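You operate a simulated robot arm through the tools that you are given. There is no shell and no other tool.

Carry out the task below with a simulated two-armed robot. There is one attempt and no reset: what you move stays moved.

## Task
Pick up the bottle marked "feed b" from the wall bench top with one hand, pass it to the other hand and put it on the black mat. Set down upright: bottle.
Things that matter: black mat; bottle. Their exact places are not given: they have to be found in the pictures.

It is judged by the outcome, as a careful person would: the job done as asked, and still so three seconds after it is handed in. It fails if anything else is knocked over, pushed out of place, dropped, spilled or broken.

## Robot
Two 7-joint arms with two-finger parallel grippers on one trunk, on a base that moves. Base frame: it is fixed to the floor where the robot stands at the start and does not move with it; the origin is under the middle of the robot, x ahead of it, y to its left, z up. Readings come in cm, rad, newtons and seconds.
The left shoulder is at the start at [3.9, 10.1, 116.1], the right one opposite. With the tool pointing down near the work surface each hand reaches from about 22 to 52 cm from the robot's upright axis, wherever it stands, measured 20 degrees to its own side. Places, roughly: black mat (18x15 cm) [-284, -480, 86]; bottle [-350, -100, 100]. Payload 2.4 kg a hand.
The TCP of each hand is the grasp point between the finger pads, 2.4 cm short of the fingertips. In the tool frame z runs along the fingers and y along their closing line. The gripper opens to 6.8 cm. The fingers are 1.7 cm wide and 1 cm thick; the gripper's body (4 by 7 cm) begins 4.1 cm behind the TCP.
Orientation is told as [roll, pitch, yaw] about the base's x, y, z axes, in that order, counted from this pose: with the fingers straight down and closing along the base's y, the tool's x points along the base's -x, its y along +y and its z along -z.

## Interface
- The arms move only by the tool move_arm. It takes "left_deltas", "right_deltas" or both (then of equal length, played together; a hand with none holds still); each is a list of rows, each a list of 7 numbers: the shift along the base's x, y, z in cm, then the turn, a rotation vector about the base's x, y, z in degrees, then the gripper command, from -1 (fully open) to 1 (shut), values between in proportion. In form: [[dx, dy, dz, wx, wy, wz, hand], ...]. A call has 1 to 20 rows; each row shifts and turns the commanded pose from where the row before left it. A row lasts 0.2 s, in which the tool goes at most 5 cm and 0.15 rad; a call with a longer step from one row to the next is refused whole, and so is a gripper value outside its range. A pose out of reach is approached as far as the arm can. The call stops where the force on the tool passes 40 N (or 10 N more than at its start, if that is more) or the arm is blocked; 0.2 s more then pass. Each finger travels about 7.2 cm/s and halts on what it meets, pressing with about 31 N; the grip force reading is that of the motor and also rises with nothing between the fingers. The clock runs only during rows and for 0.2 s after the last one: add rows that do not move to give the fingers time. The reply holds the time, the measured pose of the TCP, the force on the tool along the base axes, the opening and the grip force, in the units named above and with some noise, with the torque about the TCP (base axes, N m) and any sound that the robot's microphone picked up, and new pictures: "show" is both (left out), scene, wrist or none (wrist: the cameras of the hands that moved).
- Cameras (640 x 400 px; columns grow to the right, rows downward): "scene" is now at [12.1, -0.18, 133.65]; the picture's right is [-0.04, -1.00, 0.00], its down [-0.62, 0.03, -0.79] and it looks along [0.78, -0.03, -0.62] (base axes); focal length 240 px, centre (320, 200). "left" rides on the left gripper at [8.4, -1.1, -7.5] in its tool frame; the picture's right is [0.13, 0.99, 0.00], its down [-0.60, 0.08, -0.79] and it looks along [-0.79, 0.10, 0.61] (tool axes); focal length 251 px, centre (320, 200). "right" rides on the right gripper at [8.4, 1.1, -7.5] in its tool frame; the picture's right is [-0.13, 0.99, 0.00], its down [-0.60, -0.08, -0.79] and it looks along [-0.79, -0.10, 0.61] (tool axes); focal length 251 px, centre (320, 200).
- raise_lower(by): moves the trunk up (or, below 0, down) by that many cm; the arms and the scene camera ride with it, the base frame stays. It gives what a move gives, with no picture.
- drive_base(legs): drives the robot by 1 to 6 legs, each [ahead, left, turn to the left] in cm, cm and rad, along the robot's own axes; the way and the turn of a leg run together, so that a leg with both is an arc; at most 150 cm and 3.142 rad a leg. The arms and the cameras ride along, it lands a little off, and it stops where it bumps. It gives what a move gives, and a new picture of the scene camera.
- aim_head(pan, tilt): turns the head with the scene camera to pan (to the left, within 1.501 rad either way) and tilt (down, from -0.506 to 1.204), counted from straight ahead of the robot (the tilt from the chest, where the trunk bows). It gives what a move gives, and a new picture of the scene camera.
- locate(camera, pixels): for up to 12 pixels [column, row] of the newest picture of that camera ("zoom" is the newest enlarged one), the place [x, y, z] in the base frame of the surface seen there, good to about 0.2 cm, but the place of the scene camera against the robot may be out by one fixed shift of up to 2.5 cm in any direction. It takes no simulated time.
- enlarge(camera, box): a new picture of the part [left, top, right, bottom] of that camera's present view, enlarged. It takes no simulated time.
- job_done(): hands the job in; it is judged then, once.

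Leave the grippers open and the arms clear of the work at the hand-in unless told otherwise.

The tools are called after "Emit:" as name(argument=value, ...) on one line, values as JSON. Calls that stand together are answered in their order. move_arm: Moves the arms, as the interface text tells. Its arguments: {"type":"object","properties":{"left_deltas":{"type":"array","items":{"type":"array","items":{"type":"number"}}},"right_deltas":{"type":"array","items":{"type":"array","items":{"type":"number"}}},"show":{"type":"string","enum":["both","scene","wrist","none"]}},"required":[]} The other tools are called the same way: raise_lower (by) moves the trunk up or down; drive_base (legs) drives the base; aim_head (pan, tilt) turns the head that bears the scene camera; locate (camera, pixels) gives the place of the surface under pixels of a picture; enlarge (camera, box) takes an enlarged picture of a part of a camera's view; job_done () hands the job in.

At the start:

```text
t: 0.0
left_eef_pos: [30.88, 10.36, 108.68]
left_tool_rot: [-0.002, 0.0, -0.001]
left_wrist_force: [0.5, 0.0, 1.0]
left_torque: [-0.01, 0.01, 0.03]
left_finger_gap: 6.78
left_grip_force: 0.1
right_eef_pos: [42.72, -14.77, 116.43]
right_tool_rot: [-0.001, 0.001, 0.001]
right_wrist_force: [-0.3, 0.3, 0.3]
right_torque: [-0.01, 0.0, -0.02]
right_finger_gap: 6.8
right_grip_force: 0.2
trunk travel left (down, up): [-37.5, 47.5]
robot x, y, heading: [-0.36, 0.33, 0.001]
head pan, tilt (commanded): [-0.044, 0.667]
```

scene: 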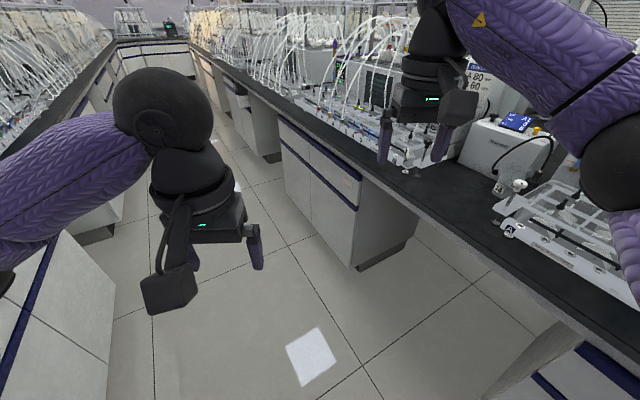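
right: 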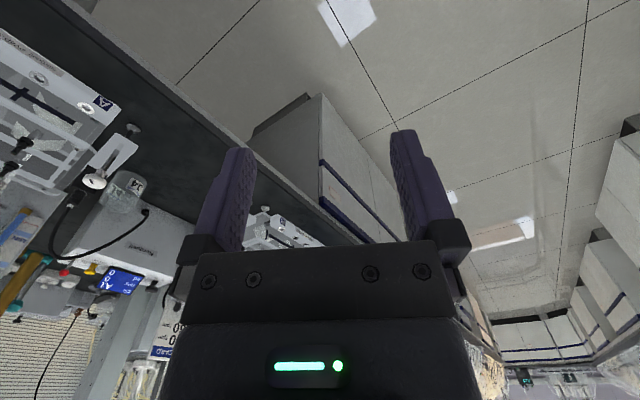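
left: 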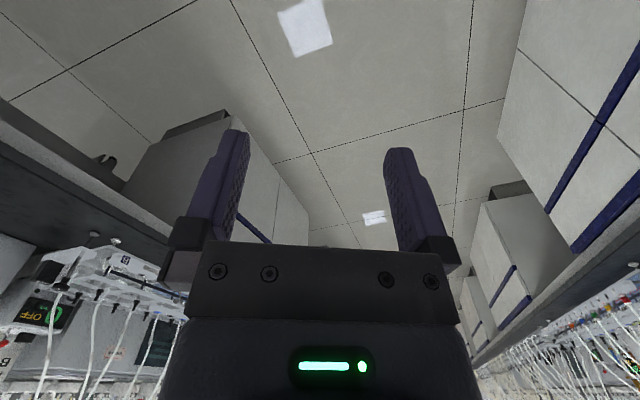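

I see an aisle between two lab benches ahead, with both arms out in front and nothing held. The bottle and mat should both be behind me, at about x = -300. I'll turn the head to look round before driving.

Emit:
aim_head(pan=1.5, tilt=0.3)

```text
t: 1.6
left_eef_pos: [31.03, 10.3, 108.66]
left_tool_rot: [0.0, 0.0, 0.001]
left_wrist_force: [0.2, -0.3, -0.4]
left_torque: [0.0, 0.0, -0.04]
left_finger_gap: 6.8
left_grip_force: 0.0
right_eef_pos: [42.81, -14.74, 116.45]
right_tool_rot: [0.0, 0.0, 0.0]
right_wrist_force: [0.6, 0.4, 0.2]
right_torque: [0.01, -0.03, -0.01]
right_finger_gap: 6.79
right_grip_force: 0.1
trunk travel left (down, up): [-37.5, 47.5]
robot x, y, heading: [0.04, -0.35, 0.0]
head pan, tilt (commanded): [1.499, 0.3]
```

scene: 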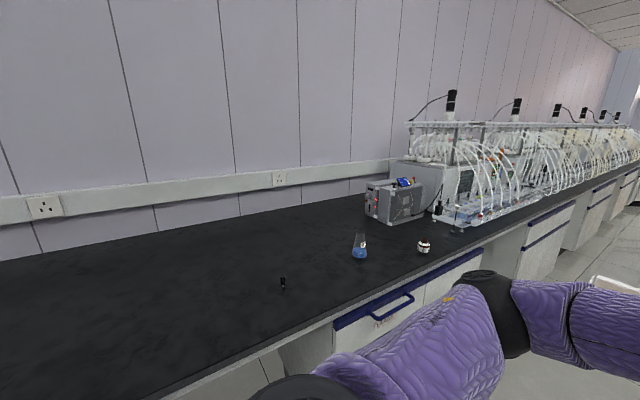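

To the left there's a bench with a blue flask and a few small things on it. Next I'll look to the right.

Emit:
aim_head(pan=-1.5, tilt=0.4)

```text
t: 4.2
left_eef_pos: [31.0, 10.52, 108.71]
left_tool_rot: [-0.001, 0.0, 0.001]
left_wrist_force: [0.3, 0.5, 0.2]
left_torque: [-0.01, 0.01, -0.01]
left_finger_gap: 6.83
left_grip_force: 0.0
right_eef_pos: [42.81, -14.72, 116.39]
right_tool_rot: [-0.001, 0.0, 0.001]
right_wrist_force: [-0.9, -0.9, -0.7]
right_torque: [-0.02, 0.01, 0.06]
right_finger_gap: 6.82
right_grip_force: 0.1
trunk travel left (down, up): [-37.5, 47.5]
robot x, y, heading: [-0.06, 0.04, 0.001]
head pan, tilt (commanded): [-1.499, 0.4]
```

scene: 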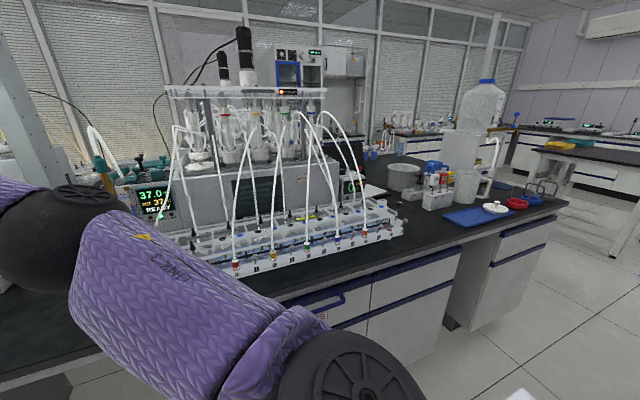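

On the right is an island bench with rigs. It ends toward the rear, and beyond it are a wall bench and a table. I'll locate some points here to build a map.

Emit:
locate(camera="scene", pixels=[[565, 203], [470, 330], [540, 300], [620, 250], [545, 122], [600, 140], [570, 145], [620, 165], [515, 130], [300, 300], [600, 370], [385, 140]])

Emit:
enlarge(camera="scene", box=[480, 80, 640, 180])

```text
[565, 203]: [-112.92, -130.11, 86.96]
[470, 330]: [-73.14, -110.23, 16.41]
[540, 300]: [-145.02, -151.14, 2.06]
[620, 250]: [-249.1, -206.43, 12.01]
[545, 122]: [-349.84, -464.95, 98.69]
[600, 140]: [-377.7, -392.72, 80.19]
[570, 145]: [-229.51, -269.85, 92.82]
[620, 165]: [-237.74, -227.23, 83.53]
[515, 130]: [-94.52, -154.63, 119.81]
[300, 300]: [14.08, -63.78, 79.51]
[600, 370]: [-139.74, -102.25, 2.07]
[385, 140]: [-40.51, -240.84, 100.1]
```

```text
4.00 times, centred on (560, 130) of scene
```

zoom: 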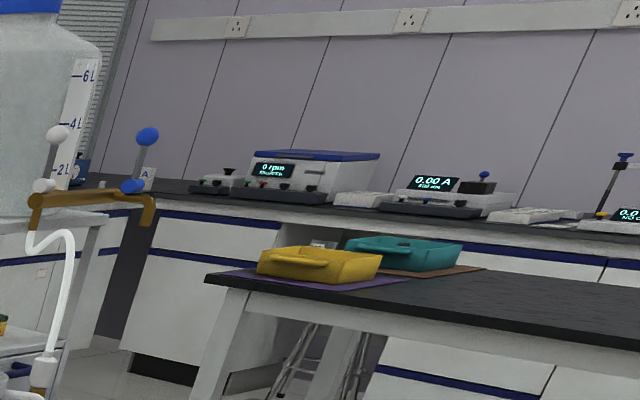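

There's a table with yellow and teal bins near [-230, -270] and a wall bench beyond it. Before turning round I'll look left and down to measure how wide the aisle is.

Emit:
aim_head(pan=1.5, tilt=0.9)

Emit:
locate(camera="scene", pixels=[[100, 330], [200, 300], [300, 250], [60, 200], [100, 380], [200, 200], [30, 390], [400, 150]])

```text
t: 6.8
left_eef_pos: [30.9, 10.35, 108.65]
left_tool_rot: [0.001, 0.001, 0.001]
left_wrist_force: [0.3, 0.2, 0.1]
left_torque: [-0.01, -0.02, 0.0]
left_finger_gap: 6.8
left_grip_force: 0.0
right_eef_pos: [42.75, -14.72, 116.45]
right_tool_rot: [0.0, -0.002, 0.0]
right_wrist_force: [0.1, 0.1, 0.1]
right_torque: [0.0, 0.02, -0.01]
right_finger_gap: 6.77
right_grip_force: 0.1
trunk travel left (down, up): [-37.5, 47.5]
robot x, y, heading: [-0.32, -0.35, -0.005]
head pan, tilt (commanded): [1.499, 0.901]
```

scene: 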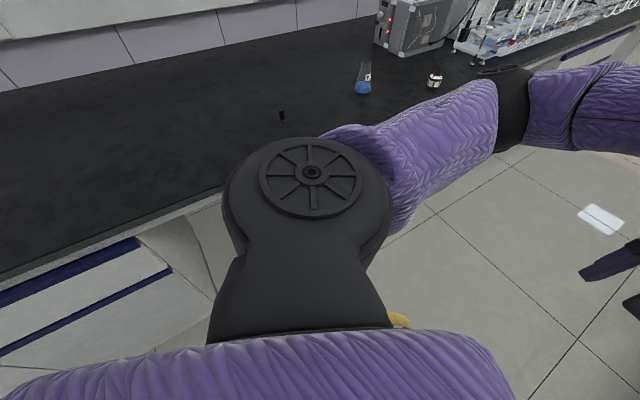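

```text
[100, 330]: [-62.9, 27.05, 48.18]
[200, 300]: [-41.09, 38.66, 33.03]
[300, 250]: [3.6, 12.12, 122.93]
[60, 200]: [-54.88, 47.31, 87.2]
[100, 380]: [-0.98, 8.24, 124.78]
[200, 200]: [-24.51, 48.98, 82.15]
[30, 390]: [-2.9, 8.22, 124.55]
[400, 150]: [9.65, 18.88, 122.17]
```

The left bench edge looks slanted relative to me, so I'll measure several points along the edge and on the floor.

Emit:
locate(camera="scene", pixels=[[215, 188], [140, 217], [60, 248], [5, 270], [60, 290], [10, 330], [600, 35], [560, 55], [140, 240], [190, 270], [20, 370], [630, 50]])

```text
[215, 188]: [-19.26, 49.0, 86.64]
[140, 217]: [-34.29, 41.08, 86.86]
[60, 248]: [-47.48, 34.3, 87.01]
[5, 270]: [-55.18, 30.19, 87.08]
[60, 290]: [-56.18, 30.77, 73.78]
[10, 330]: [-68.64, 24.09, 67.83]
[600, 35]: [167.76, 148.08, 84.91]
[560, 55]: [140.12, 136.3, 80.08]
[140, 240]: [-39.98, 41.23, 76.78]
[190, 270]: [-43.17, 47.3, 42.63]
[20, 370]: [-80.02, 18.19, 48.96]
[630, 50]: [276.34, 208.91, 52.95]
```

The benches run at about 27.6° (0.48 rad) to my heading. The aisle spans from 52 cm on my left to 63 cm on my right, and the bottle should be on the left wall bench, behind me. I'll pull the right hand in about 11 cm first so the turn clears everything.

Emit:
move_arm(right_deltas=[[-4, 0, 0, 0, 0, 0, -1], [-4, 0, 0, 0, 0, 0, -1], [-3, 0, 0, 0, 0, 0, -1]], show="none")

Emit:
aim_head(pan=0.0, tilt=0.5)

Emit:
drive_base(legs=[[0, 0, -1.3]])

```text
t: 7.6
left_eef_pos: [30.89, 10.39, 108.72]
left_tool_rot: [0.0, 0.0, 0.001]
left_wrist_force: [0.4, -0.8, 0.7]
left_torque: [-0.02, -0.01, 0.02]
left_finger_gap: 6.78
left_grip_force: 0.0
right_eef_pos: [31.67, -14.68, 116.43]
right_tool_rot: [-0.002, 0.0, -0.001]
right_wrist_force: [0.8, 0.2, -0.2]
right_torque: [0.05, 0.0, -0.02]
right_finger_gap: 6.78
right_grip_force: 0.1
trunk travel left (down, up): [-37.5, 47.5]
robot x, y, heading: [-0.38, 0.1, 0.003]
head pan, tilt (commanded): [1.499, 0.901]
```

```text
t: 9.2
left_eef_pos: [30.95, 10.39, 108.62]
left_tool_rot: [0.001, 0.0, 0.001]
left_wrist_force: [-0.1, 0.1, -0.1]
left_torque: [-0.01, 0.02, 0.02]
left_finger_gap: 6.79
left_grip_force: 0.0
right_eef_pos: [31.68, -14.75, 116.58]
right_tool_rot: [0.0, -0.001, 0.001]
right_wrist_force: [-0.2, -0.1, 0.1]
right_torque: [-0.02, -0.01, 0.0]
right_finger_gap: 6.78
right_grip_force: 0.0
trunk travel left (down, up): [-37.5, 47.5]
robot x, y, heading: [0.02, 0.53, -0.006]
head pan, tilt (commanded): [0.0, 0.499]
```

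scene: 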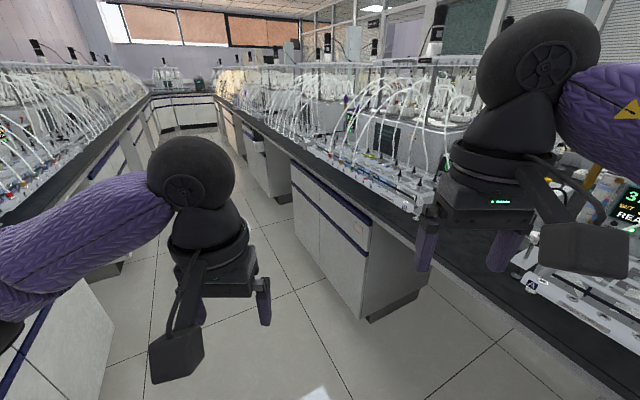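

```text
t: 12.9
left_eef_pos: [17.85, -27.34, 108.78]
left_tool_rot: [0.0, 0.0, -1.312]
left_wrist_force: [1.3, -0.4, 0.5]
left_torque: [-0.01, -0.01, 0.03]
left_finger_gap: 6.8
left_grip_force: 0.1
right_eef_pos: [-6.16, -34.35, 116.55]
right_tool_rot: [-0.001, 0.0, -1.314]
right_wrist_force: [0.7, 0.5, -0.2]
right_torque: [0.0, 0.0, 0.01]
right_finger_gap: 6.81
right_grip_force: 0.0
trunk travel left (down, up): [-37.5, 47.5]
robot x, y, heading: [-0.19, 0.0, -1.315]
head pan, tilt (commanded): [0.0, 0.499]
```

scene: 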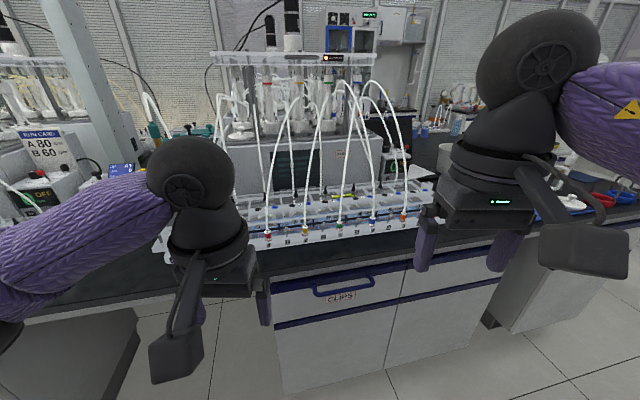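

The turn was clean, and I now face the right-hand bench with room to spare. I'll finish turning to face down the aisle, heading about -2.66.

Emit:
drive_base(legs=[[0, 0, -1.345]])

```text
t: 16.6
left_eef_pos: [-22.49, -23.55, 108.71]
left_tool_rot: [0.001, 0.001, -2.662]
left_wrist_force: [0.0, 0.2, 0.8]
left_torque: [0.0, 0.02, -0.02]
left_finger_gap: 6.8
left_grip_force: 0.2
right_eef_pos: [-34.94, -1.69, 116.51]
right_tool_rot: [0.0, -0.002, -2.66]
right_wrist_force: [1.1, 0.1, -0.6]
right_torque: [0.0, 0.02, 0.01]
right_finger_gap: 6.8
right_grip_force: 0.1
trunk travel left (down, up): [-37.5, 47.5]
robot x, y, heading: [0.21, -0.3, -2.658]
head pan, tilt (commanded): [0.0, 0.499]
```

scene: 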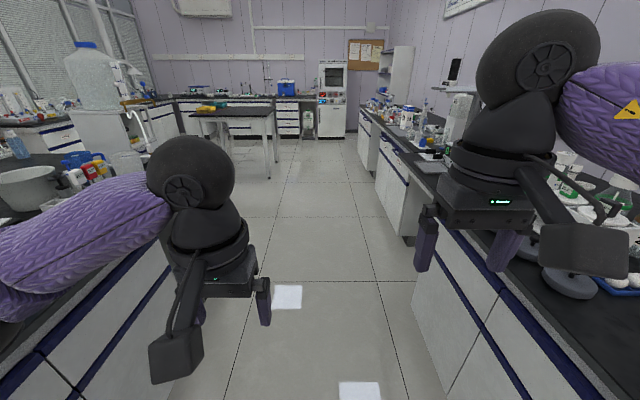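

I now face down the aisle, with the wall bench on my right (crowded with lab items), a table with bins ahead, and the far wall bench. I'll zoom in on the right bench about 350 cm ahead and on the far bench.

Emit:
enlarge(camera="scene", box=[350, 70, 450, 180])

Emit:
locate(camera="scene", pixels=[[385, 93], [390, 105], [405, 118], [421, 115], [425, 140], [360, 105], [372, 112], [285, 90], [250, 92], [180, 95], [335, 130]])

Emit:
enlarge(camera="scene", box=[160, 60, 360, 180])

```text
3.64 times, centred on (400, 125) of scene
```

zoom: 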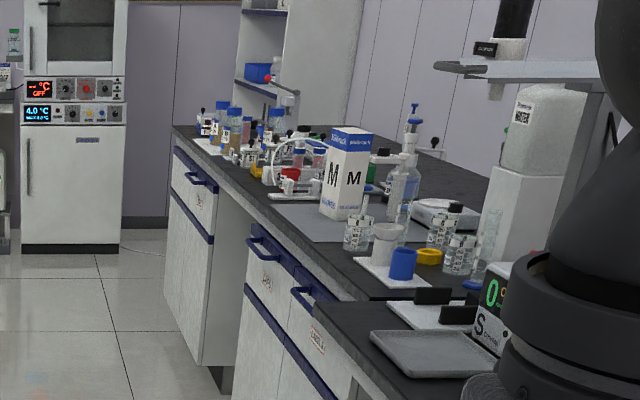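

```text
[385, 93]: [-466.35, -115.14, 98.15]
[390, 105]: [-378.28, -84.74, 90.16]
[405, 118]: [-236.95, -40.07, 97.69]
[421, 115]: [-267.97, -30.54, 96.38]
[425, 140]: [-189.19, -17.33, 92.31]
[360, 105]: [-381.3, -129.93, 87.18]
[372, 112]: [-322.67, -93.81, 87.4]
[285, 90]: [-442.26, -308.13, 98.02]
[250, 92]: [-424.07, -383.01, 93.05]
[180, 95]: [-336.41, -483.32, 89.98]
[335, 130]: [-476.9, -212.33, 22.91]
```

```text
3.20 times, centred on (260, 120) of scene
```

zoom: 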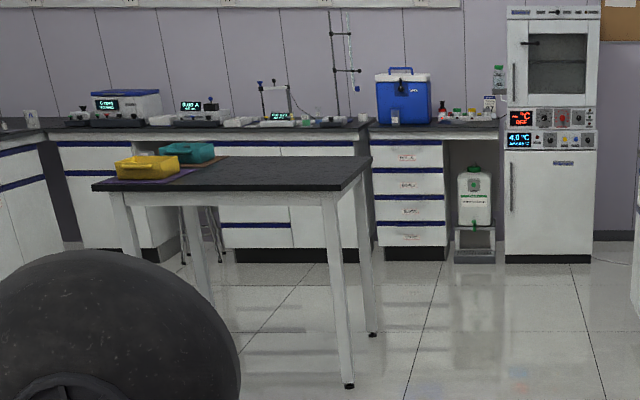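

The bottles with blue caps near the end of the right bench, around [-370, -100], match the hint for "feed b". I'll drive 150 cm ahead along the clear aisle, drifting slightly left to stay off the bench.

Emit:
drive_base(legs=[[150, 6, 0], [80, 0, 0]])

```text
refused: leg 1 is longer than a leg can be; nothing moved
```

The first leg came out slightly over 150 cm, so I'll shorten it.

Emit:
drive_base(legs=[[140, 6, 0], [90, 0, 0]])

```text
t: 27.7
left_eef_pos: [-222.02, -129.31, 108.75]
left_tool_rot: [0.0, -0.001, -2.686]
left_wrist_force: [0.7, 0.9, 0.0]
left_torque: [-0.01, 0.0, -0.05]
left_finger_gap: 6.83
left_grip_force: 0.1
right_eef_pos: [-233.82, -107.1, 116.35]
right_tool_rot: [0.002, 0.0, -2.685]
right_wrist_force: [0.8, -0.2, 0.2]
right_torque: [0.02, -0.01, 0.0]
right_finger_gap: 6.81
right_grip_force: 0.0
trunk travel left (down, up): [-37.5, 47.5]
robot x, y, heading: [-199.15, -106.05, -2.689]
head pan, tilt (commanded): [0.0, 0.499]
```

scene: 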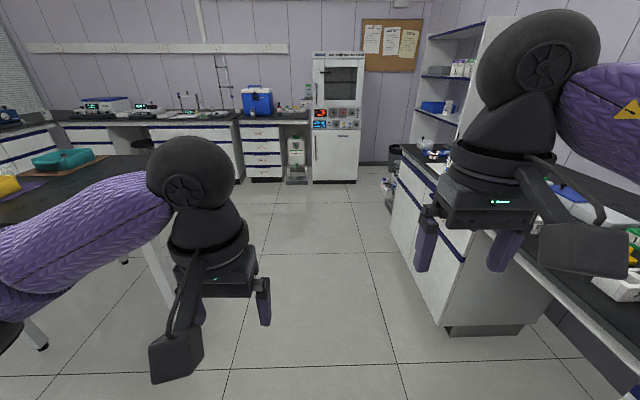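

I'm now at [-199, -106] and the way ahead is clear. I'll turn the head right to see what's on the wall bench.

Emit:
aim_head(pan=-0.7, tilt=0.35)

```text
t: 28.8
left_eef_pos: [-222.02, -129.3, 108.7]
left_tool_rot: [0.001, 0.0, -2.685]
left_wrist_force: [0.0, -0.5, -0.7]
left_torque: [0.0, 0.02, 0.0]
left_finger_gap: 6.81
left_grip_force: 0.0
right_eef_pos: [-233.9, -107.16, 116.47]
right_tool_rot: [0.001, -0.001, -2.683]
right_wrist_force: [0.3, 0.7, -0.7]
right_torque: [0.03, 0.0, 0.0]
right_finger_gap: 6.78
right_grip_force: 0.2
trunk travel left (down, up): [-37.5, 47.5]
robot x, y, heading: [-198.75, -105.89, -2.682]
head pan, tilt (commanded): [-0.7, 0.351]
```

scene: 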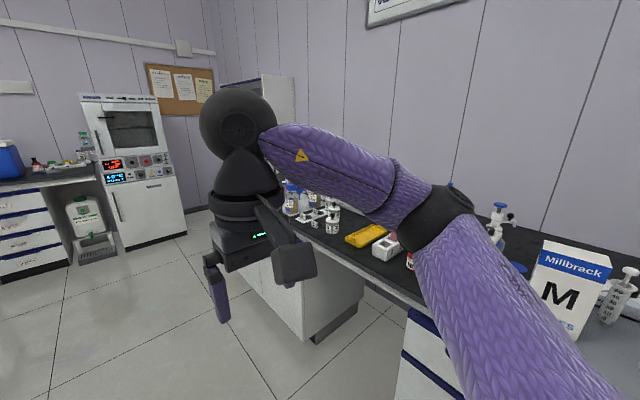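

My right arm blocks the view. I'll drive further down the aisle until I'm level with the blue-capped bottles, then turn to face the bench. The floor ahead is clear, with the table 90 cm to the left.

Emit:
drive_base(legs=[[105, 8, 0.0]])

Emit:
aim_head(pan=-1.3, tilt=0.5)

```text
t: 34.2
left_eef_pos: [-313.44, -183.81, 108.57]
left_tool_rot: [0.001, 0.0, -2.677]
left_wrist_force: [-0.5, -0.5, -0.9]
left_torque: [0.0, -0.02, 0.0]
left_finger_gap: 6.79
left_grip_force: 0.0
right_eef_pos: [-325.35, -161.78, 116.51]
right_tool_rot: [0.0, 0.001, -2.674]
right_wrist_force: [0.2, -0.1, -0.1]
right_torque: [0.03, -0.04, 0.01]
right_finger_gap: 6.78
right_grip_force: 0.0
trunk travel left (down, up): [-37.5, 47.5]
robot x, y, heading: [-290.43, -160.53, -2.676]
head pan, tilt (commanded): [-0.7, 0.351]
```

scene: 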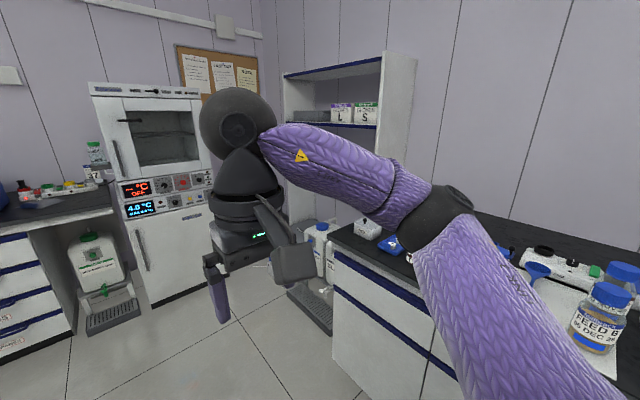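

```text
t: 35.2
left_eef_pos: [-313.41, -183.81, 108.71]
left_tool_rot: [-0.001, 0.0, -2.676]
left_wrist_force: [0.5, 0.1, -0.1]
left_torque: [0.02, 0.03, -0.01]
left_finger_gap: 6.77
left_grip_force: 0.1
right_eef_pos: [-325.34, -161.9, 116.43]
right_tool_rot: [0.001, 0.0, -2.675]
right_wrist_force: [0.4, -0.2, 0.1]
right_torque: [-0.02, -0.03, 0.0]
right_finger_gap: 6.8
right_grip_force: 0.1
trunk travel left (down, up): [-37.5, 47.5]
robot x, y, heading: [-290.04, -160.68, -2.676]
head pan, tilt (commanded): [-1.3, 0.499]
```

scene: 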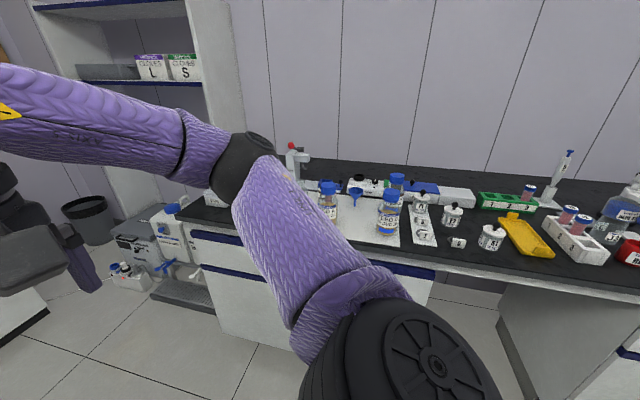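

I can see bottles with blue caps, and one label reads "FEED B". I'll zoom in to read all the labels and locate each one.

Emit:
enlarge(camera="scene", box=[270, 140, 470, 265])

Emit:
locate(camera="scene", pixels=[[390, 210], [391, 193], [388, 230], [328, 200], [328, 187], [397, 180], [422, 230], [422, 195], [380, 245], [300, 165], [440, 250], [350, 240]])

```text
3.20 times, centred on (370, 202) of scene
```

zoom: 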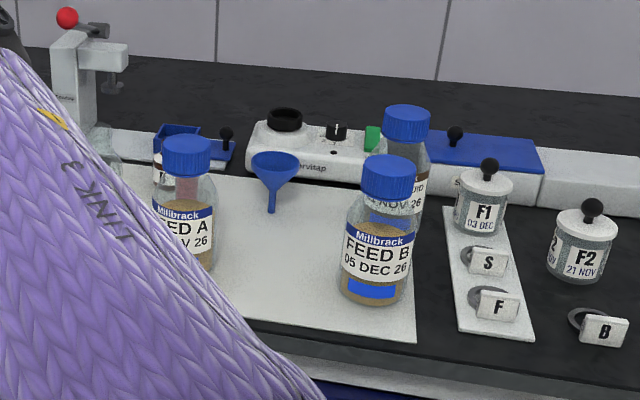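

```text
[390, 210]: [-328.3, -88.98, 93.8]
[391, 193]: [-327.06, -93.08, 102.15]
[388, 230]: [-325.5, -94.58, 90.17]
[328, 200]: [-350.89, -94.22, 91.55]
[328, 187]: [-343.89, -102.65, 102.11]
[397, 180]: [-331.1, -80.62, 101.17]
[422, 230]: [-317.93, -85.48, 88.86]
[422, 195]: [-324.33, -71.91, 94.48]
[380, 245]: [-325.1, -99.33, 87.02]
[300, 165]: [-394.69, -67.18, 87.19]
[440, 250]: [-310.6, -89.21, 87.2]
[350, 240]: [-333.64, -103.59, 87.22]
```

Three blue-capped bottles stand on the bench:
- FEED A near [-344, -102]
- FEED B near [-327, -93], dated 05 DEC 26
- a third one behind FEED B

FEED B is level with me at right angles to the aisle, so I'll turn right about 1.55 rad to face the bench squarely.

Emit:
drive_base(legs=[[0, 0, -1.55]])

Emit:
aim_head(pan=0.0, tilt=0.55)

```text
t: 39.4
left_eef_pos: [-314.87, -139.15, 108.68]
left_tool_rot: [0.003, 0.001, 2.093]
left_wrist_force: [-0.6, -0.7, 0.5]
left_torque: [0.0, 0.01, -0.02]
left_finger_gap: 6.8
left_grip_force: 0.0
right_eef_pos: [-293.49, -125.88, 116.54]
right_tool_rot: [0.0, 0.001, 2.093]
right_wrist_force: [-0.9, -0.3, 0.6]
right_torque: [0.0, -0.01, 0.01]
right_finger_gap: 6.82
right_grip_force: 0.0
trunk travel left (down, up): [-37.5, 47.5]
robot x, y, heading: [-290.5, -160.87, 2.095]
head pan, tilt (commanded): [-1.3, 0.499]
```

scene: 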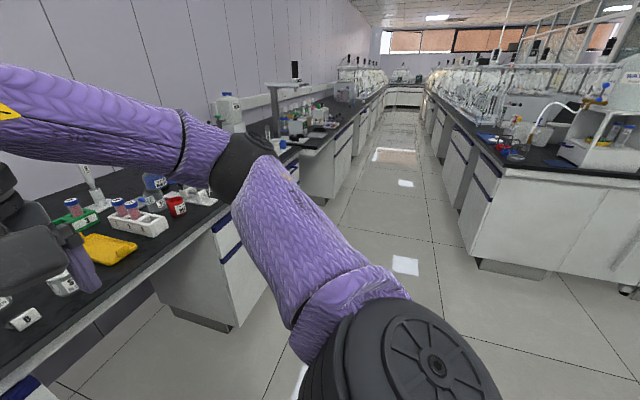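

```text
t: 40.8
left_eef_pos: [-314.93, -139.09, 108.71]
left_tool_rot: [-0.002, 0.0, 2.095]
left_wrist_force: [0.2, 0.1, -0.8]
left_torque: [0.01, 0.01, 0.0]
left_finger_gap: 6.79
left_grip_force: 0.1
right_eef_pos: [-293.53, -125.92, 116.52]
right_tool_rot: [0.001, 0.0, 2.093]
right_wrist_force: [0.6, 0.7, 0.1]
right_torque: [0.0, -0.01, 0.01]
right_finger_gap: 6.79
right_grip_force: 0.0
trunk travel left (down, up): [-37.5, 47.5]
robot x, y, heading: [-290.56, -160.72, 2.092]
head pan, tilt (commanded): [0.0, 0.55]
```

scene: 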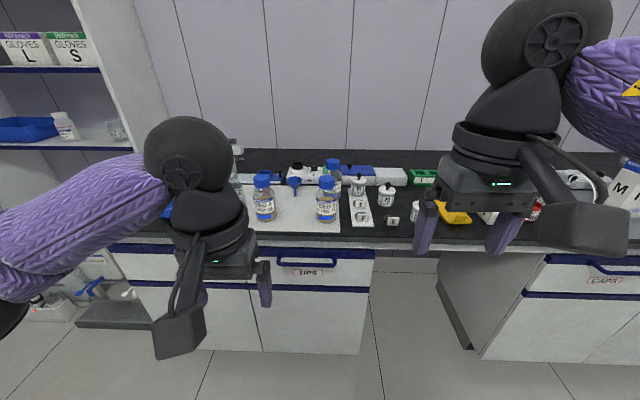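

I'm now squarely facing the bench, with FEED A at pixel (263,195) and FEED B at (327,200). I'll enlarge and measure.

Emit:
enlarge(camera="scene", box=[240, 140, 420, 252])

Emit:
locate(camera="scene", pixels=[[327, 183], [327, 188], [327, 207], [318, 207], [335, 207], [322, 184], [332, 184], [327, 220], [320, 243], [400, 243], [263, 180], [333, 163]])

```text
3.56 times, centred on (330, 196) of scene
```

zoom: 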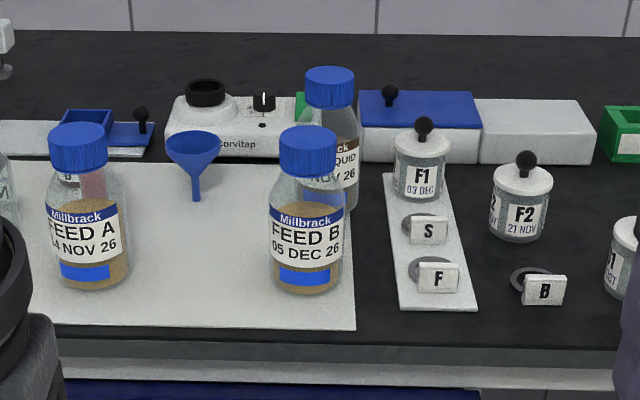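

```text
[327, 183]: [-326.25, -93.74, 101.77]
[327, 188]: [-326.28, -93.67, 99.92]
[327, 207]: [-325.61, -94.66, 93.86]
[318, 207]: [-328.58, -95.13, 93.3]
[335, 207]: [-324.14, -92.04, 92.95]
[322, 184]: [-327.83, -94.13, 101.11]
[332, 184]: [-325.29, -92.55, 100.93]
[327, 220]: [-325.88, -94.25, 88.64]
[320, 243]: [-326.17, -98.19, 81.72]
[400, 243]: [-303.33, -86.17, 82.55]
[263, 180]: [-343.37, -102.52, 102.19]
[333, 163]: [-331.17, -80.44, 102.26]
```

FEED B's cap is about 4.9 cm wide, and its body is about 6.7 cm, too wide to grip. The plan has four steps:
1. The left hand grips the cap from the front, fingers nearly level.
2. The bottle is lifted clear.
3. The right hand takes the cap from above, closing at right angles to the left hand.
4. The right hand sets it on the mat.

I'll drive closer now, about 28 cm ahead and 9.5 cm right, which leaves the hands short of the bench items.

Emit:
drive_base(legs=[[28, -9.5, -0.035]])

```text
t: 42.8
left_eef_pos: [-318.73, -109.88, 108.74]
left_tool_rot: [0.002, 0.0, 2.058]
left_wrist_force: [-0.2, 0.0, 0.3]
left_torque: [0.0, -0.03, 0.01]
left_finger_gap: 6.78
left_grip_force: 0.0
right_eef_pos: [-296.92, -97.43, 116.53]
right_tool_rot: [0.0, 0.0, 2.056]
right_wrist_force: [0.2, 0.5, 0.6]
right_torque: [-0.03, -0.01, 0.0]
right_finger_gap: 6.82
right_grip_force: 0.2
trunk travel left (down, up): [-37.5, 47.5]
robot x, y, heading: [-295.0, -132.09, 2.06]
head pan, tilt (commanded): [0.0, 0.55]
```

scene: 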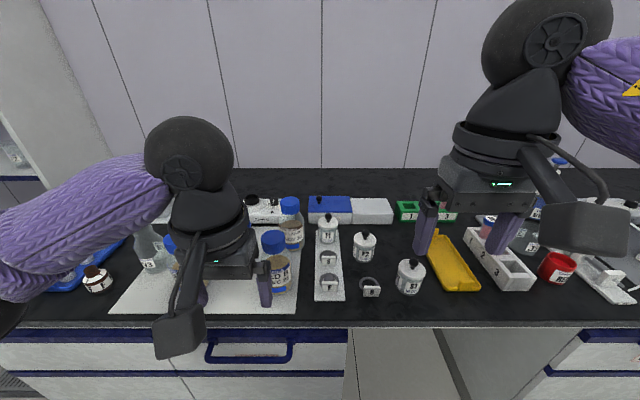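

I'm now 51 cm from FEED B, with it about 10 cm to my left and the left hand 20 cm short of it. I'll swing the left fingers from straight down to nearly level (15° below), moving forward and up a little and staying short of the bottle.

Emit:
move_arm(left_deltas=[[-0.4, 0.75, 0.5, 7.367, 3.895, 0, -1], [-0.4, 0.75, 0.5, 7.367, 3.895, 0, -1], [-0.4, 0.75, 0.5, 7.367, 3.895, 0, -1], [-0.4, 0.75, 0.5, 7.367, 3.895, 0, -1], [-0.4, 0.75, 0.5, 7.367, 3.895, 0, -1]], show="both")

```text
t: 44.0
left_eef_pos: [-320.91, -106.21, 111.14]
left_tool_rot: [-0.001, -0.728, 2.061]
left_wrist_force: [0.9, 0.0, 0.5]
left_torque: [-0.01, 0.01, 0.02]
left_finger_gap: 6.81
left_grip_force: 0.0
right_eef_pos: [-297.08, -97.46, 116.51]
right_tool_rot: [0.0, 0.0, 2.057]
right_wrist_force: [0.9, -0.2, 0.0]
right_torque: [-0.03, 0.01, 0.04]
right_finger_gap: 6.79
right_grip_force: 0.1
trunk travel left (down, up): [-37.5, 47.5]
robot x, y, heading: [-295.37, -132.57, 2.059]
head pan, tilt (commanded): [0.0, 0.55]
```

scene: 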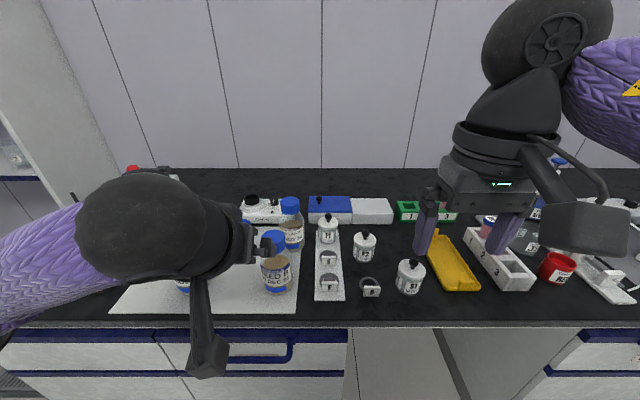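
left: 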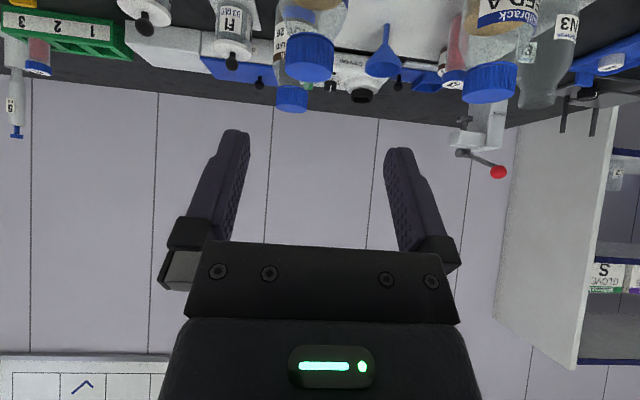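

The left wrist camera now sees FEED B's cap at about (310,55), upside down in the view. I'll locate points on the cap with this camera, which has no fixed offset, and with the scene camera to compare.

Emit:
locate(camera="left", pixels=[[310, 55], [310, 72], [310, 40], [292, 55], [328, 55], [310, 78], [292, 98], [490, 80], [320, 20], [300, 20], [395, 20], [340, 15]])

Emit:
locate(camera="scene", pixels=[[276, 240], [276, 234], [270, 236], [282, 236], [278, 275], [240, 300], [290, 205], [276, 248]])

Emit:
enlarge(camera="left", box=[220, 0, 400, 112])

Emit:
enlarge(camera="scene", box=[200, 180, 360, 320])

```text
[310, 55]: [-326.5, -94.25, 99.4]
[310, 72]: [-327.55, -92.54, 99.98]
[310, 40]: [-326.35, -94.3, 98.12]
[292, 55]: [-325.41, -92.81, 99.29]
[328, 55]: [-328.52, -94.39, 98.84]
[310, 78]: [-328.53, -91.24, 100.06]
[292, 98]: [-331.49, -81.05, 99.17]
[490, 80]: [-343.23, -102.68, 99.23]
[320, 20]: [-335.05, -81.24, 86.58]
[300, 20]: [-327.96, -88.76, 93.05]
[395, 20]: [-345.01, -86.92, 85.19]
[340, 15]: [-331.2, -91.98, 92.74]
```

```text
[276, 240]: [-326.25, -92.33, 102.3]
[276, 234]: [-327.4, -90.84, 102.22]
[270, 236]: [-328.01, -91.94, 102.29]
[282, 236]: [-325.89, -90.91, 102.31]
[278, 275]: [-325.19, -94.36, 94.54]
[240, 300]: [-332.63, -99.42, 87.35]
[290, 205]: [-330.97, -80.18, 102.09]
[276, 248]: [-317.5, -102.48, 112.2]
```

```text
3.56 times, centred on (310, 56) of left
```

zoom: 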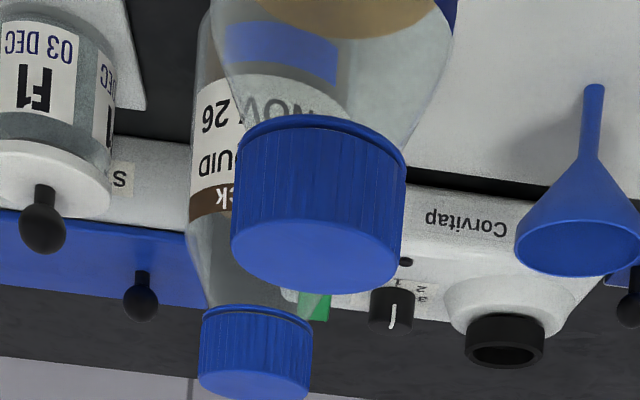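

```text
2.86 times, centred on (280, 250) of scene
```

zoom: 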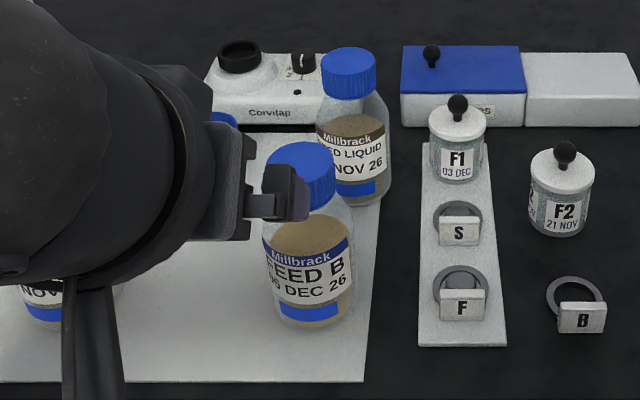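

The wrist camera puts the cap top at z ≈ 100.0, while the scene camera says 102.2, so the scene camera reads about 2.2 cm high. I'll locate more points on the cap's top rim to fix the axis position.

Emit:
locate(camera="left", pixels=[[287, 67], [331, 73], [308, 81], [310, 65], [300, 72], [320, 72], [308, 76], [288, 50], [331, 55], [310, 37], [400, 30], [420, 15]])

```text
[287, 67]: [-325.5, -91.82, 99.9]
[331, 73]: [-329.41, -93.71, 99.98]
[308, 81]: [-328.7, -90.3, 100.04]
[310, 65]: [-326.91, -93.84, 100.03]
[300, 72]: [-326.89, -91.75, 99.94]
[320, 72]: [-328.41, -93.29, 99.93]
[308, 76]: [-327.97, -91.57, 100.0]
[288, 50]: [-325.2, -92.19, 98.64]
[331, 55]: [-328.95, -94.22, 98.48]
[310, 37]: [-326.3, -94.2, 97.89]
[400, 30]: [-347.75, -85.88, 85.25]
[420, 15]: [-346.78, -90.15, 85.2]
```

The cap axis is at about [-327.55, -92.25], its top at z = 100.0, and the board it stands on at z = 85.2. I'll finish tilting the left hand to 15° below level, line it up sideways and stop 8 cm short of the axis, still above cap height.

Emit:
move_arm(left_deltas=[[-0.73, 1.71, -0.5, 7.348, 3.924, 0, -1], [-0.73, 1.71, -0.5, 7.348, 3.924, 0, -1], [-0.73, 1.71, -0.5, 7.348, 3.924, 0, -1], [-0.73, 1.71, -0.5, 7.348, 3.924, 0, -1], [0, 0, 0, 0, 0, 0, -1]], show="both")

```text
t: 45.2
left_eef_pos: [-323.6, -99.31, 109.1]
left_tool_rot: [0.004, -1.309, 2.052]
left_wrist_force: [0.0, -0.2, 0.2]
left_torque: [-0.01, -0.01, -0.02]
left_finger_gap: 6.8
left_grip_force: 0.1
right_eef_pos: [-297.06, -97.62, 116.43]
right_tool_rot: [0.0, -0.002, 2.058]
right_wrist_force: [-0.2, -0.2, -0.1]
right_torque: [0.0, 0.02, 0.01]
right_finger_gap: 6.82
right_grip_force: 0.1
trunk travel left (down, up): [-37.5, 47.5]
robot x, y, heading: [-295.05, -132.51, 2.056]
head pan, tilt (commanded): [0.0, 0.55]
```

scene: 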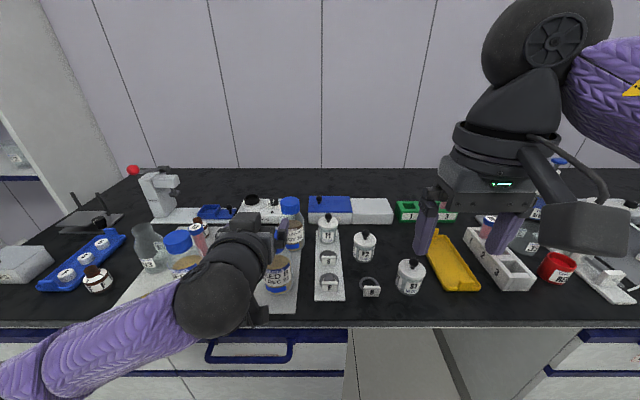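
left: 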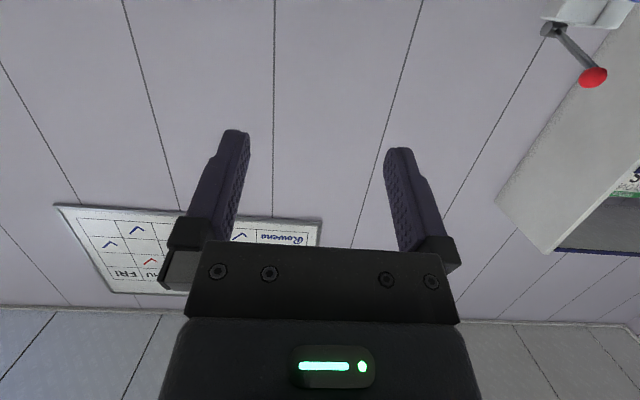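

The left hand is now at 15° below level, 8.1 cm short of the axis and 0.2 cm right of it. Before lowering, I'll check how high the forearm and wrist sit above the bench edge.

Emit:
locate(camera="scene", pixels=[[60, 365], [120, 335], [170, 310], [215, 290], [215, 330], [250, 260], [180, 345], [255, 318], [250, 330], [100, 385], [300, 318], [20, 390]])

Emit:
enlarge(camera="scene", box=[140, 200, 340, 350])

```text
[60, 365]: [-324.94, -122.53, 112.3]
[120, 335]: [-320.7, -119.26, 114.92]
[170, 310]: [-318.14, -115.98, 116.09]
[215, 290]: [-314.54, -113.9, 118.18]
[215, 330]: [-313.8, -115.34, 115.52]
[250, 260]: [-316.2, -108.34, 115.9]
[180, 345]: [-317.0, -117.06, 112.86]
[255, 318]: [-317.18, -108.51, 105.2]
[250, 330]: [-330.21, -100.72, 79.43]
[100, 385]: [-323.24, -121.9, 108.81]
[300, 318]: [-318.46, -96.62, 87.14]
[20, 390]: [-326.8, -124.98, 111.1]
```

```text
2.67 times, centred on (240, 275) of scene
```

zoom: 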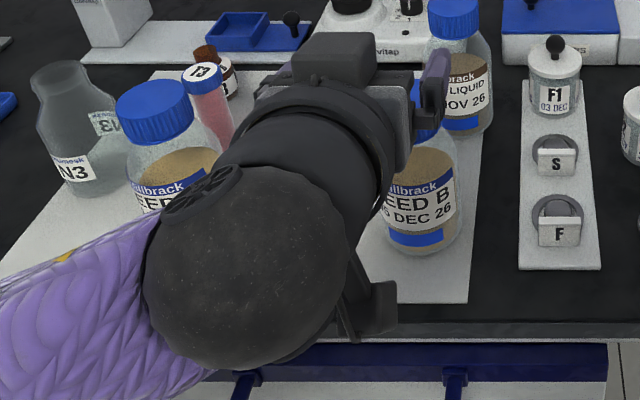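

The forearm stays in front of the bench edge, and the wrist camera will end about 6 cm above bench height, so lowering is safe. I'll lower straight down to cap height (TCP z ≈ 98.8), still 8 cm short of the bottle.

Emit:
move_arm(left_deltas=[[-0.1, -0.05, -3.0, 0, 0, 0, -1], [-0.1, -0.05, -3.0, 0, 0, 0, -1], [0, 0, -2.5, 0, 0, 0, -1], [0, 0, -1.8, 0, 0, 0, -1], [0, 0, 0, 0, 0, 0, -1]], show="both")

```text
t: 46.4
left_eef_pos: [-323.73, -99.44, 98.81]
left_tool_rot: [0.004, -1.31, 2.053]
left_wrist_force: [0.1, -0.4, -0.3]
left_torque: [0.01, 0.01, -0.02]
left_finger_gap: 6.8
left_grip_force: 0.1
right_eef_pos: [-297.1, -97.45, 116.38]
right_tool_rot: [0.0, 0.001, 2.058]
right_wrist_force: [-0.6, 1.1, 0.5]
right_torque: [0.0, 0.0, 0.01]
right_finger_gap: 6.8
right_grip_force: 0.2
trunk travel left (down, up): [-37.5, 47.5]
robot x, y, heading: [-295.16, -132.46, 2.06]
head pan, tilt (commanded): [0.0, 0.55]
```

scene: 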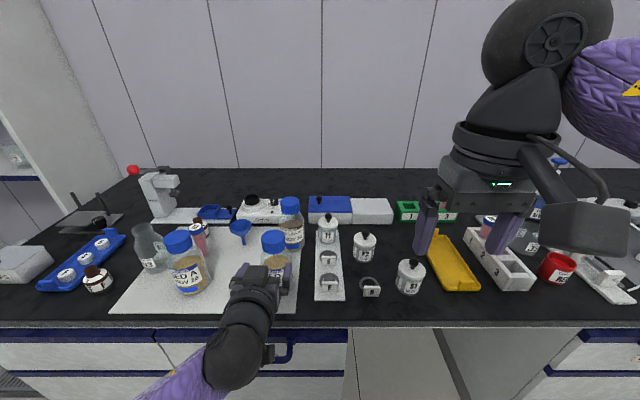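
left: 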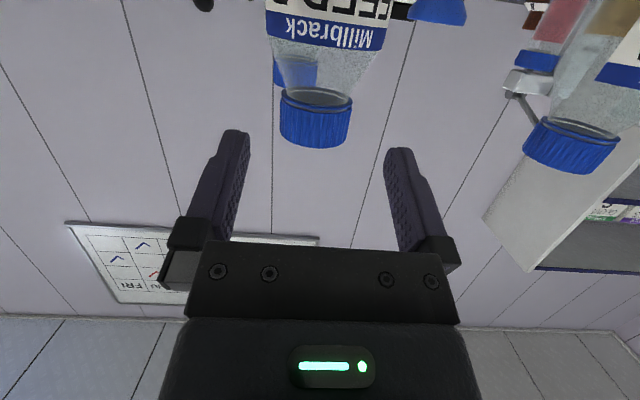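

The cap is now in front of the open fingers at (316,118), centred between the fingertips at columns ~237 and ~398. I'll measure it again from here before going in.

Emit:
locate(camera="left", pixels=[[316, 118], [285, 115], [347, 118], [316, 140], [316, 104], [282, 100], [350, 104], [316, 144], [300, 120], [332, 120]])

Emit:
enlarge(camera="left", box=[220, 40, 420, 165])

```text
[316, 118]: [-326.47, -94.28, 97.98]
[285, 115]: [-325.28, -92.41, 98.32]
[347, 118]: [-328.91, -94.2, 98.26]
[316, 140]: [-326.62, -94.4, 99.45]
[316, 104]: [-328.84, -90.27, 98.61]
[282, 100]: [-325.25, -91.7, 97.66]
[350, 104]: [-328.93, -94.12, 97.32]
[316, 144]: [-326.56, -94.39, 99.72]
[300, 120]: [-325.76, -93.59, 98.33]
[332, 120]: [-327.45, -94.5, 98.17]
```

```text
3.20 times, centred on (320, 102) of left
```

zoom: 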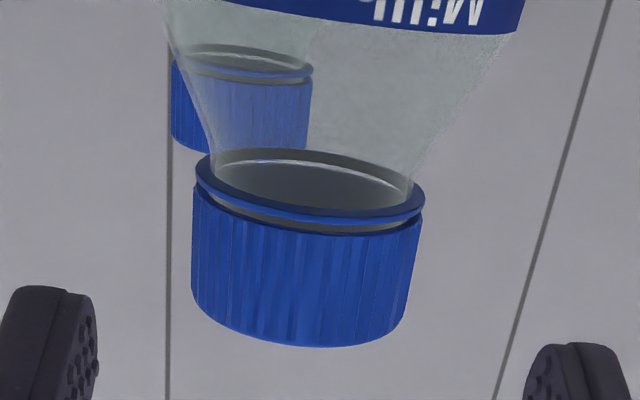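

The cap axis is confirmed at [-327.6, -92.2], spanning z ≈ 97.3 to 100.0, and my lateral error is under 0.1 cm. I'll move straight in 7.2 cm with fingers open, so the pads straddle the cap.

Emit:
move_arm(left_deltas=[[-0.84, 1.59, 0, 0, 0, 0, -1], [-0.84, 1.59, 0, 0, 0, 0, -1], [-0.84, 1.59, 0, 0, 0, 0, -1], [-0.84, 1.59, 0, 0, 0, 0, -1], [0, 0, 0, 0, 0, 0, -1]], show="both")

```text
t: 47.6
left_eef_pos: [-327.19, -92.99, 98.89]
left_tool_rot: [0.003, -1.31, 2.054]
left_wrist_force: [-0.5, 0.4, 0.0]
left_torque: [-0.01, -0.02, 0.04]
left_finger_gap: 6.79
left_grip_force: 0.1
right_eef_pos: [-296.93, -97.47, 116.59]
right_tool_rot: [-0.001, 0.002, 2.056]
right_wrist_force: [0.0, -0.8, 0.0]
right_torque: [0.0, 0.01, 0.02]
right_finger_gap: 6.79
right_grip_force: 0.1
trunk travel left (down, up): [-37.5, 47.5]
robot x, y, heading: [-295.23, -132.38, 2.059]
head pan, tilt (commanded): [0.0, 0.55]
```

scene: 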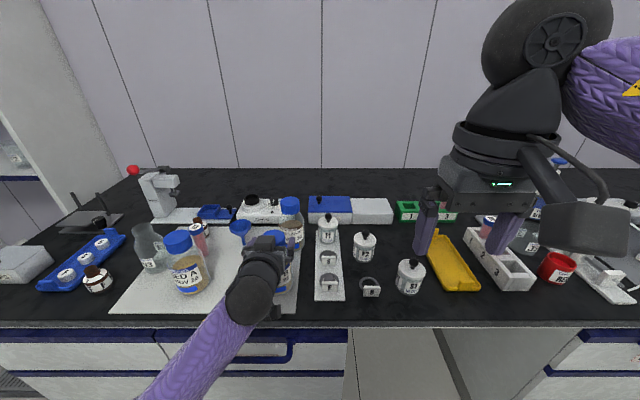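
left: 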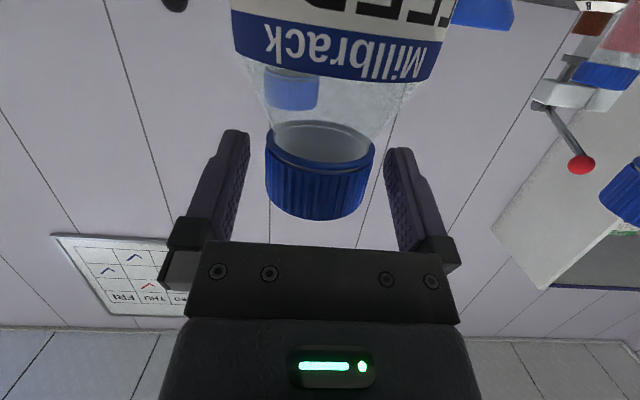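

The cap sits centrally between the pads, with the axis 0.9 cm ahead of the TCP. Closing the left gripper now.

Emit:
move_arm(left_deltas=[[0, 0, 0, 0, 0, 0, 0.0], [0, 0, 0, 0, 0, 0, 0.5], [0, 0, 0, 0, 0, 0, 1], [0, 0, 0, 0, 0, 0, 1], [0, 0, 0, 0, 0, 0, 1]], show="wrist")

```text
t: 48.8
left_eef_pos: [-327.21, -92.94, 98.94]
left_tool_rot: [0.004, -1.309, 2.054]
left_wrist_force: [1.3, 1.2, 2.6]
left_torque: [0.19, -0.23, 0.02]
left_finger_gap: 4.77
left_grip_force: 31.4
right_eef_pos: [-297.03, -97.53, 116.59]
right_tool_rot: [0.001, 0.0, 2.059]
right_wrist_force: [-0.2, -0.4, -0.8]
right_torque: [0.02, -0.02, 0.01]
right_finger_gap: 6.81
right_grip_force: 0.0
trunk travel left (down, up): [-37.5, 47.5]
robot x, y, heading: [-295.4, -132.1, 2.056]
head pan, tilt (commanded): [0.0, 0.55]
```

left: 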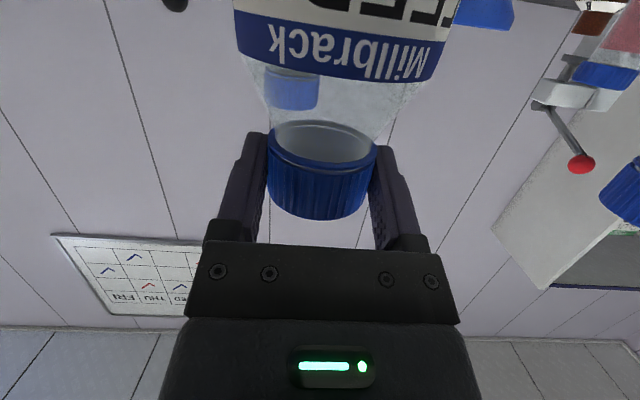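

The cap is gripped, with a gap of 4.77 cm and 31 N of force. I'll lift slowly by 1 cm first, then 5 cm, and check that it comes up cleanly.

Emit:
move_arm(left_deltas=[[0, 0, 0.5, 0, 0, 0, 1], [0, 0, 0.5, 0, 0, 0, 1], [0, 0, 1, 0, 0, 0, 1], [0, 0, 1.5, 0, 0, 0, 1], [0, 0, 1.5, 0, 0, 0, 1], [0, 0, 0, 0, 0, 0, 1]], show="both")

```text
t: 50.2
left_eef_pos: [-327.28, -93.07, 103.9]
left_tool_rot: [0.001, -1.307, 2.056]
left_wrist_force: [0.4, -0.3, -3.9]
left_torque: [-0.03, -0.03, -0.03]
left_finger_gap: 4.76
left_grip_force: 31.0
right_eef_pos: [-296.95, -97.49, 116.56]
right_tool_rot: [0.001, 0.001, 2.059]
right_wrist_force: [-0.8, -0.6, -0.3]
right_torque: [0.03, -0.02, 0.0]
right_finger_gap: 6.78
right_grip_force: 0.1
trunk travel left (down, up): [-37.5, 47.5]
robot x, y, heading: [-295.13, -132.48, 2.057]
head pan, tilt (commanded): [0.0, 0.55]
```

scene: 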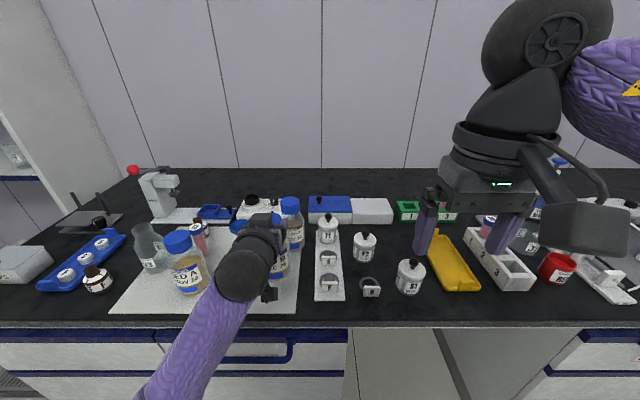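
left: 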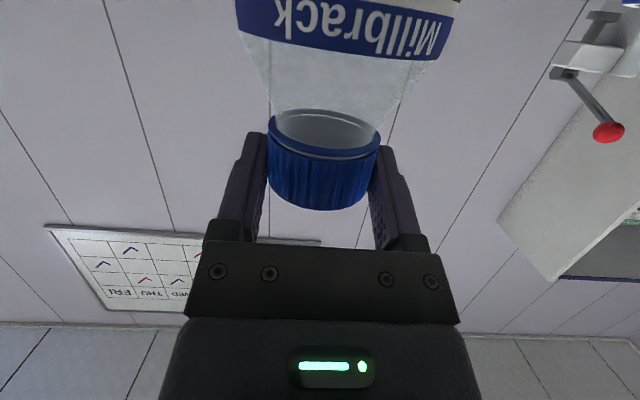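

The bottle is off the bench, with a weight of about 3.9 N and the grip steady. The cap shifted a little in the wrist view, so I'll zoom in to check for tilt or slip.

Emit:
enlarge(camera="left", box=[200, 0, 440, 150])

Emit:
locate(camera="left", pixels=[[325, 185], [325, 200], [325, 165], [325, 150], [325, 207], [345, 40], [320, 40], [370, 40], [345, 55], [345, 20]])

Emit:
enlarge(camera="scene", box=[200, 190, 360, 310])

```text
2.67 times, centred on (320, 75) of left
```

zoom: 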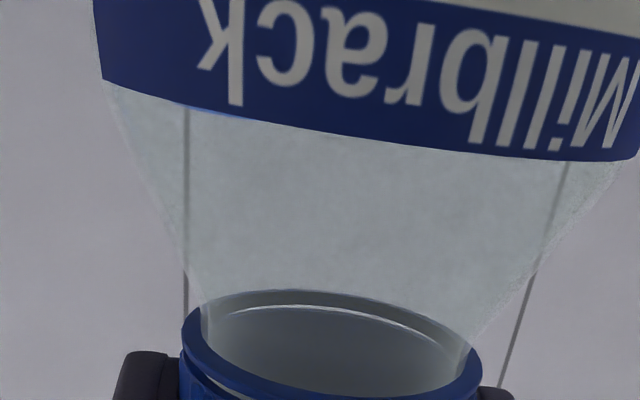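

```text
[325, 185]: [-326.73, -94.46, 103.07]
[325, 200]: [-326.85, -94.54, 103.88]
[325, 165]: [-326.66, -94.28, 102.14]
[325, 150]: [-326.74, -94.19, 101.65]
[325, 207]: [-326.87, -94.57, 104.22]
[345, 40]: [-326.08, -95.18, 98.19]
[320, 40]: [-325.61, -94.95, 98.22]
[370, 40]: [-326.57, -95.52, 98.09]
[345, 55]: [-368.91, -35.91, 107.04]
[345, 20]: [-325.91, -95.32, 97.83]
```

```text
3.33 times, centred on (280, 250) of scene
```

zoom: 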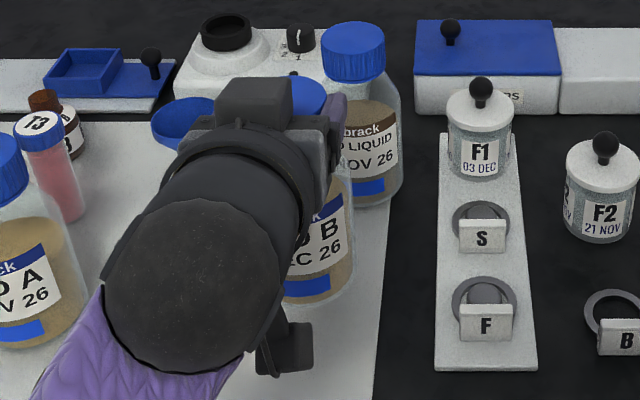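

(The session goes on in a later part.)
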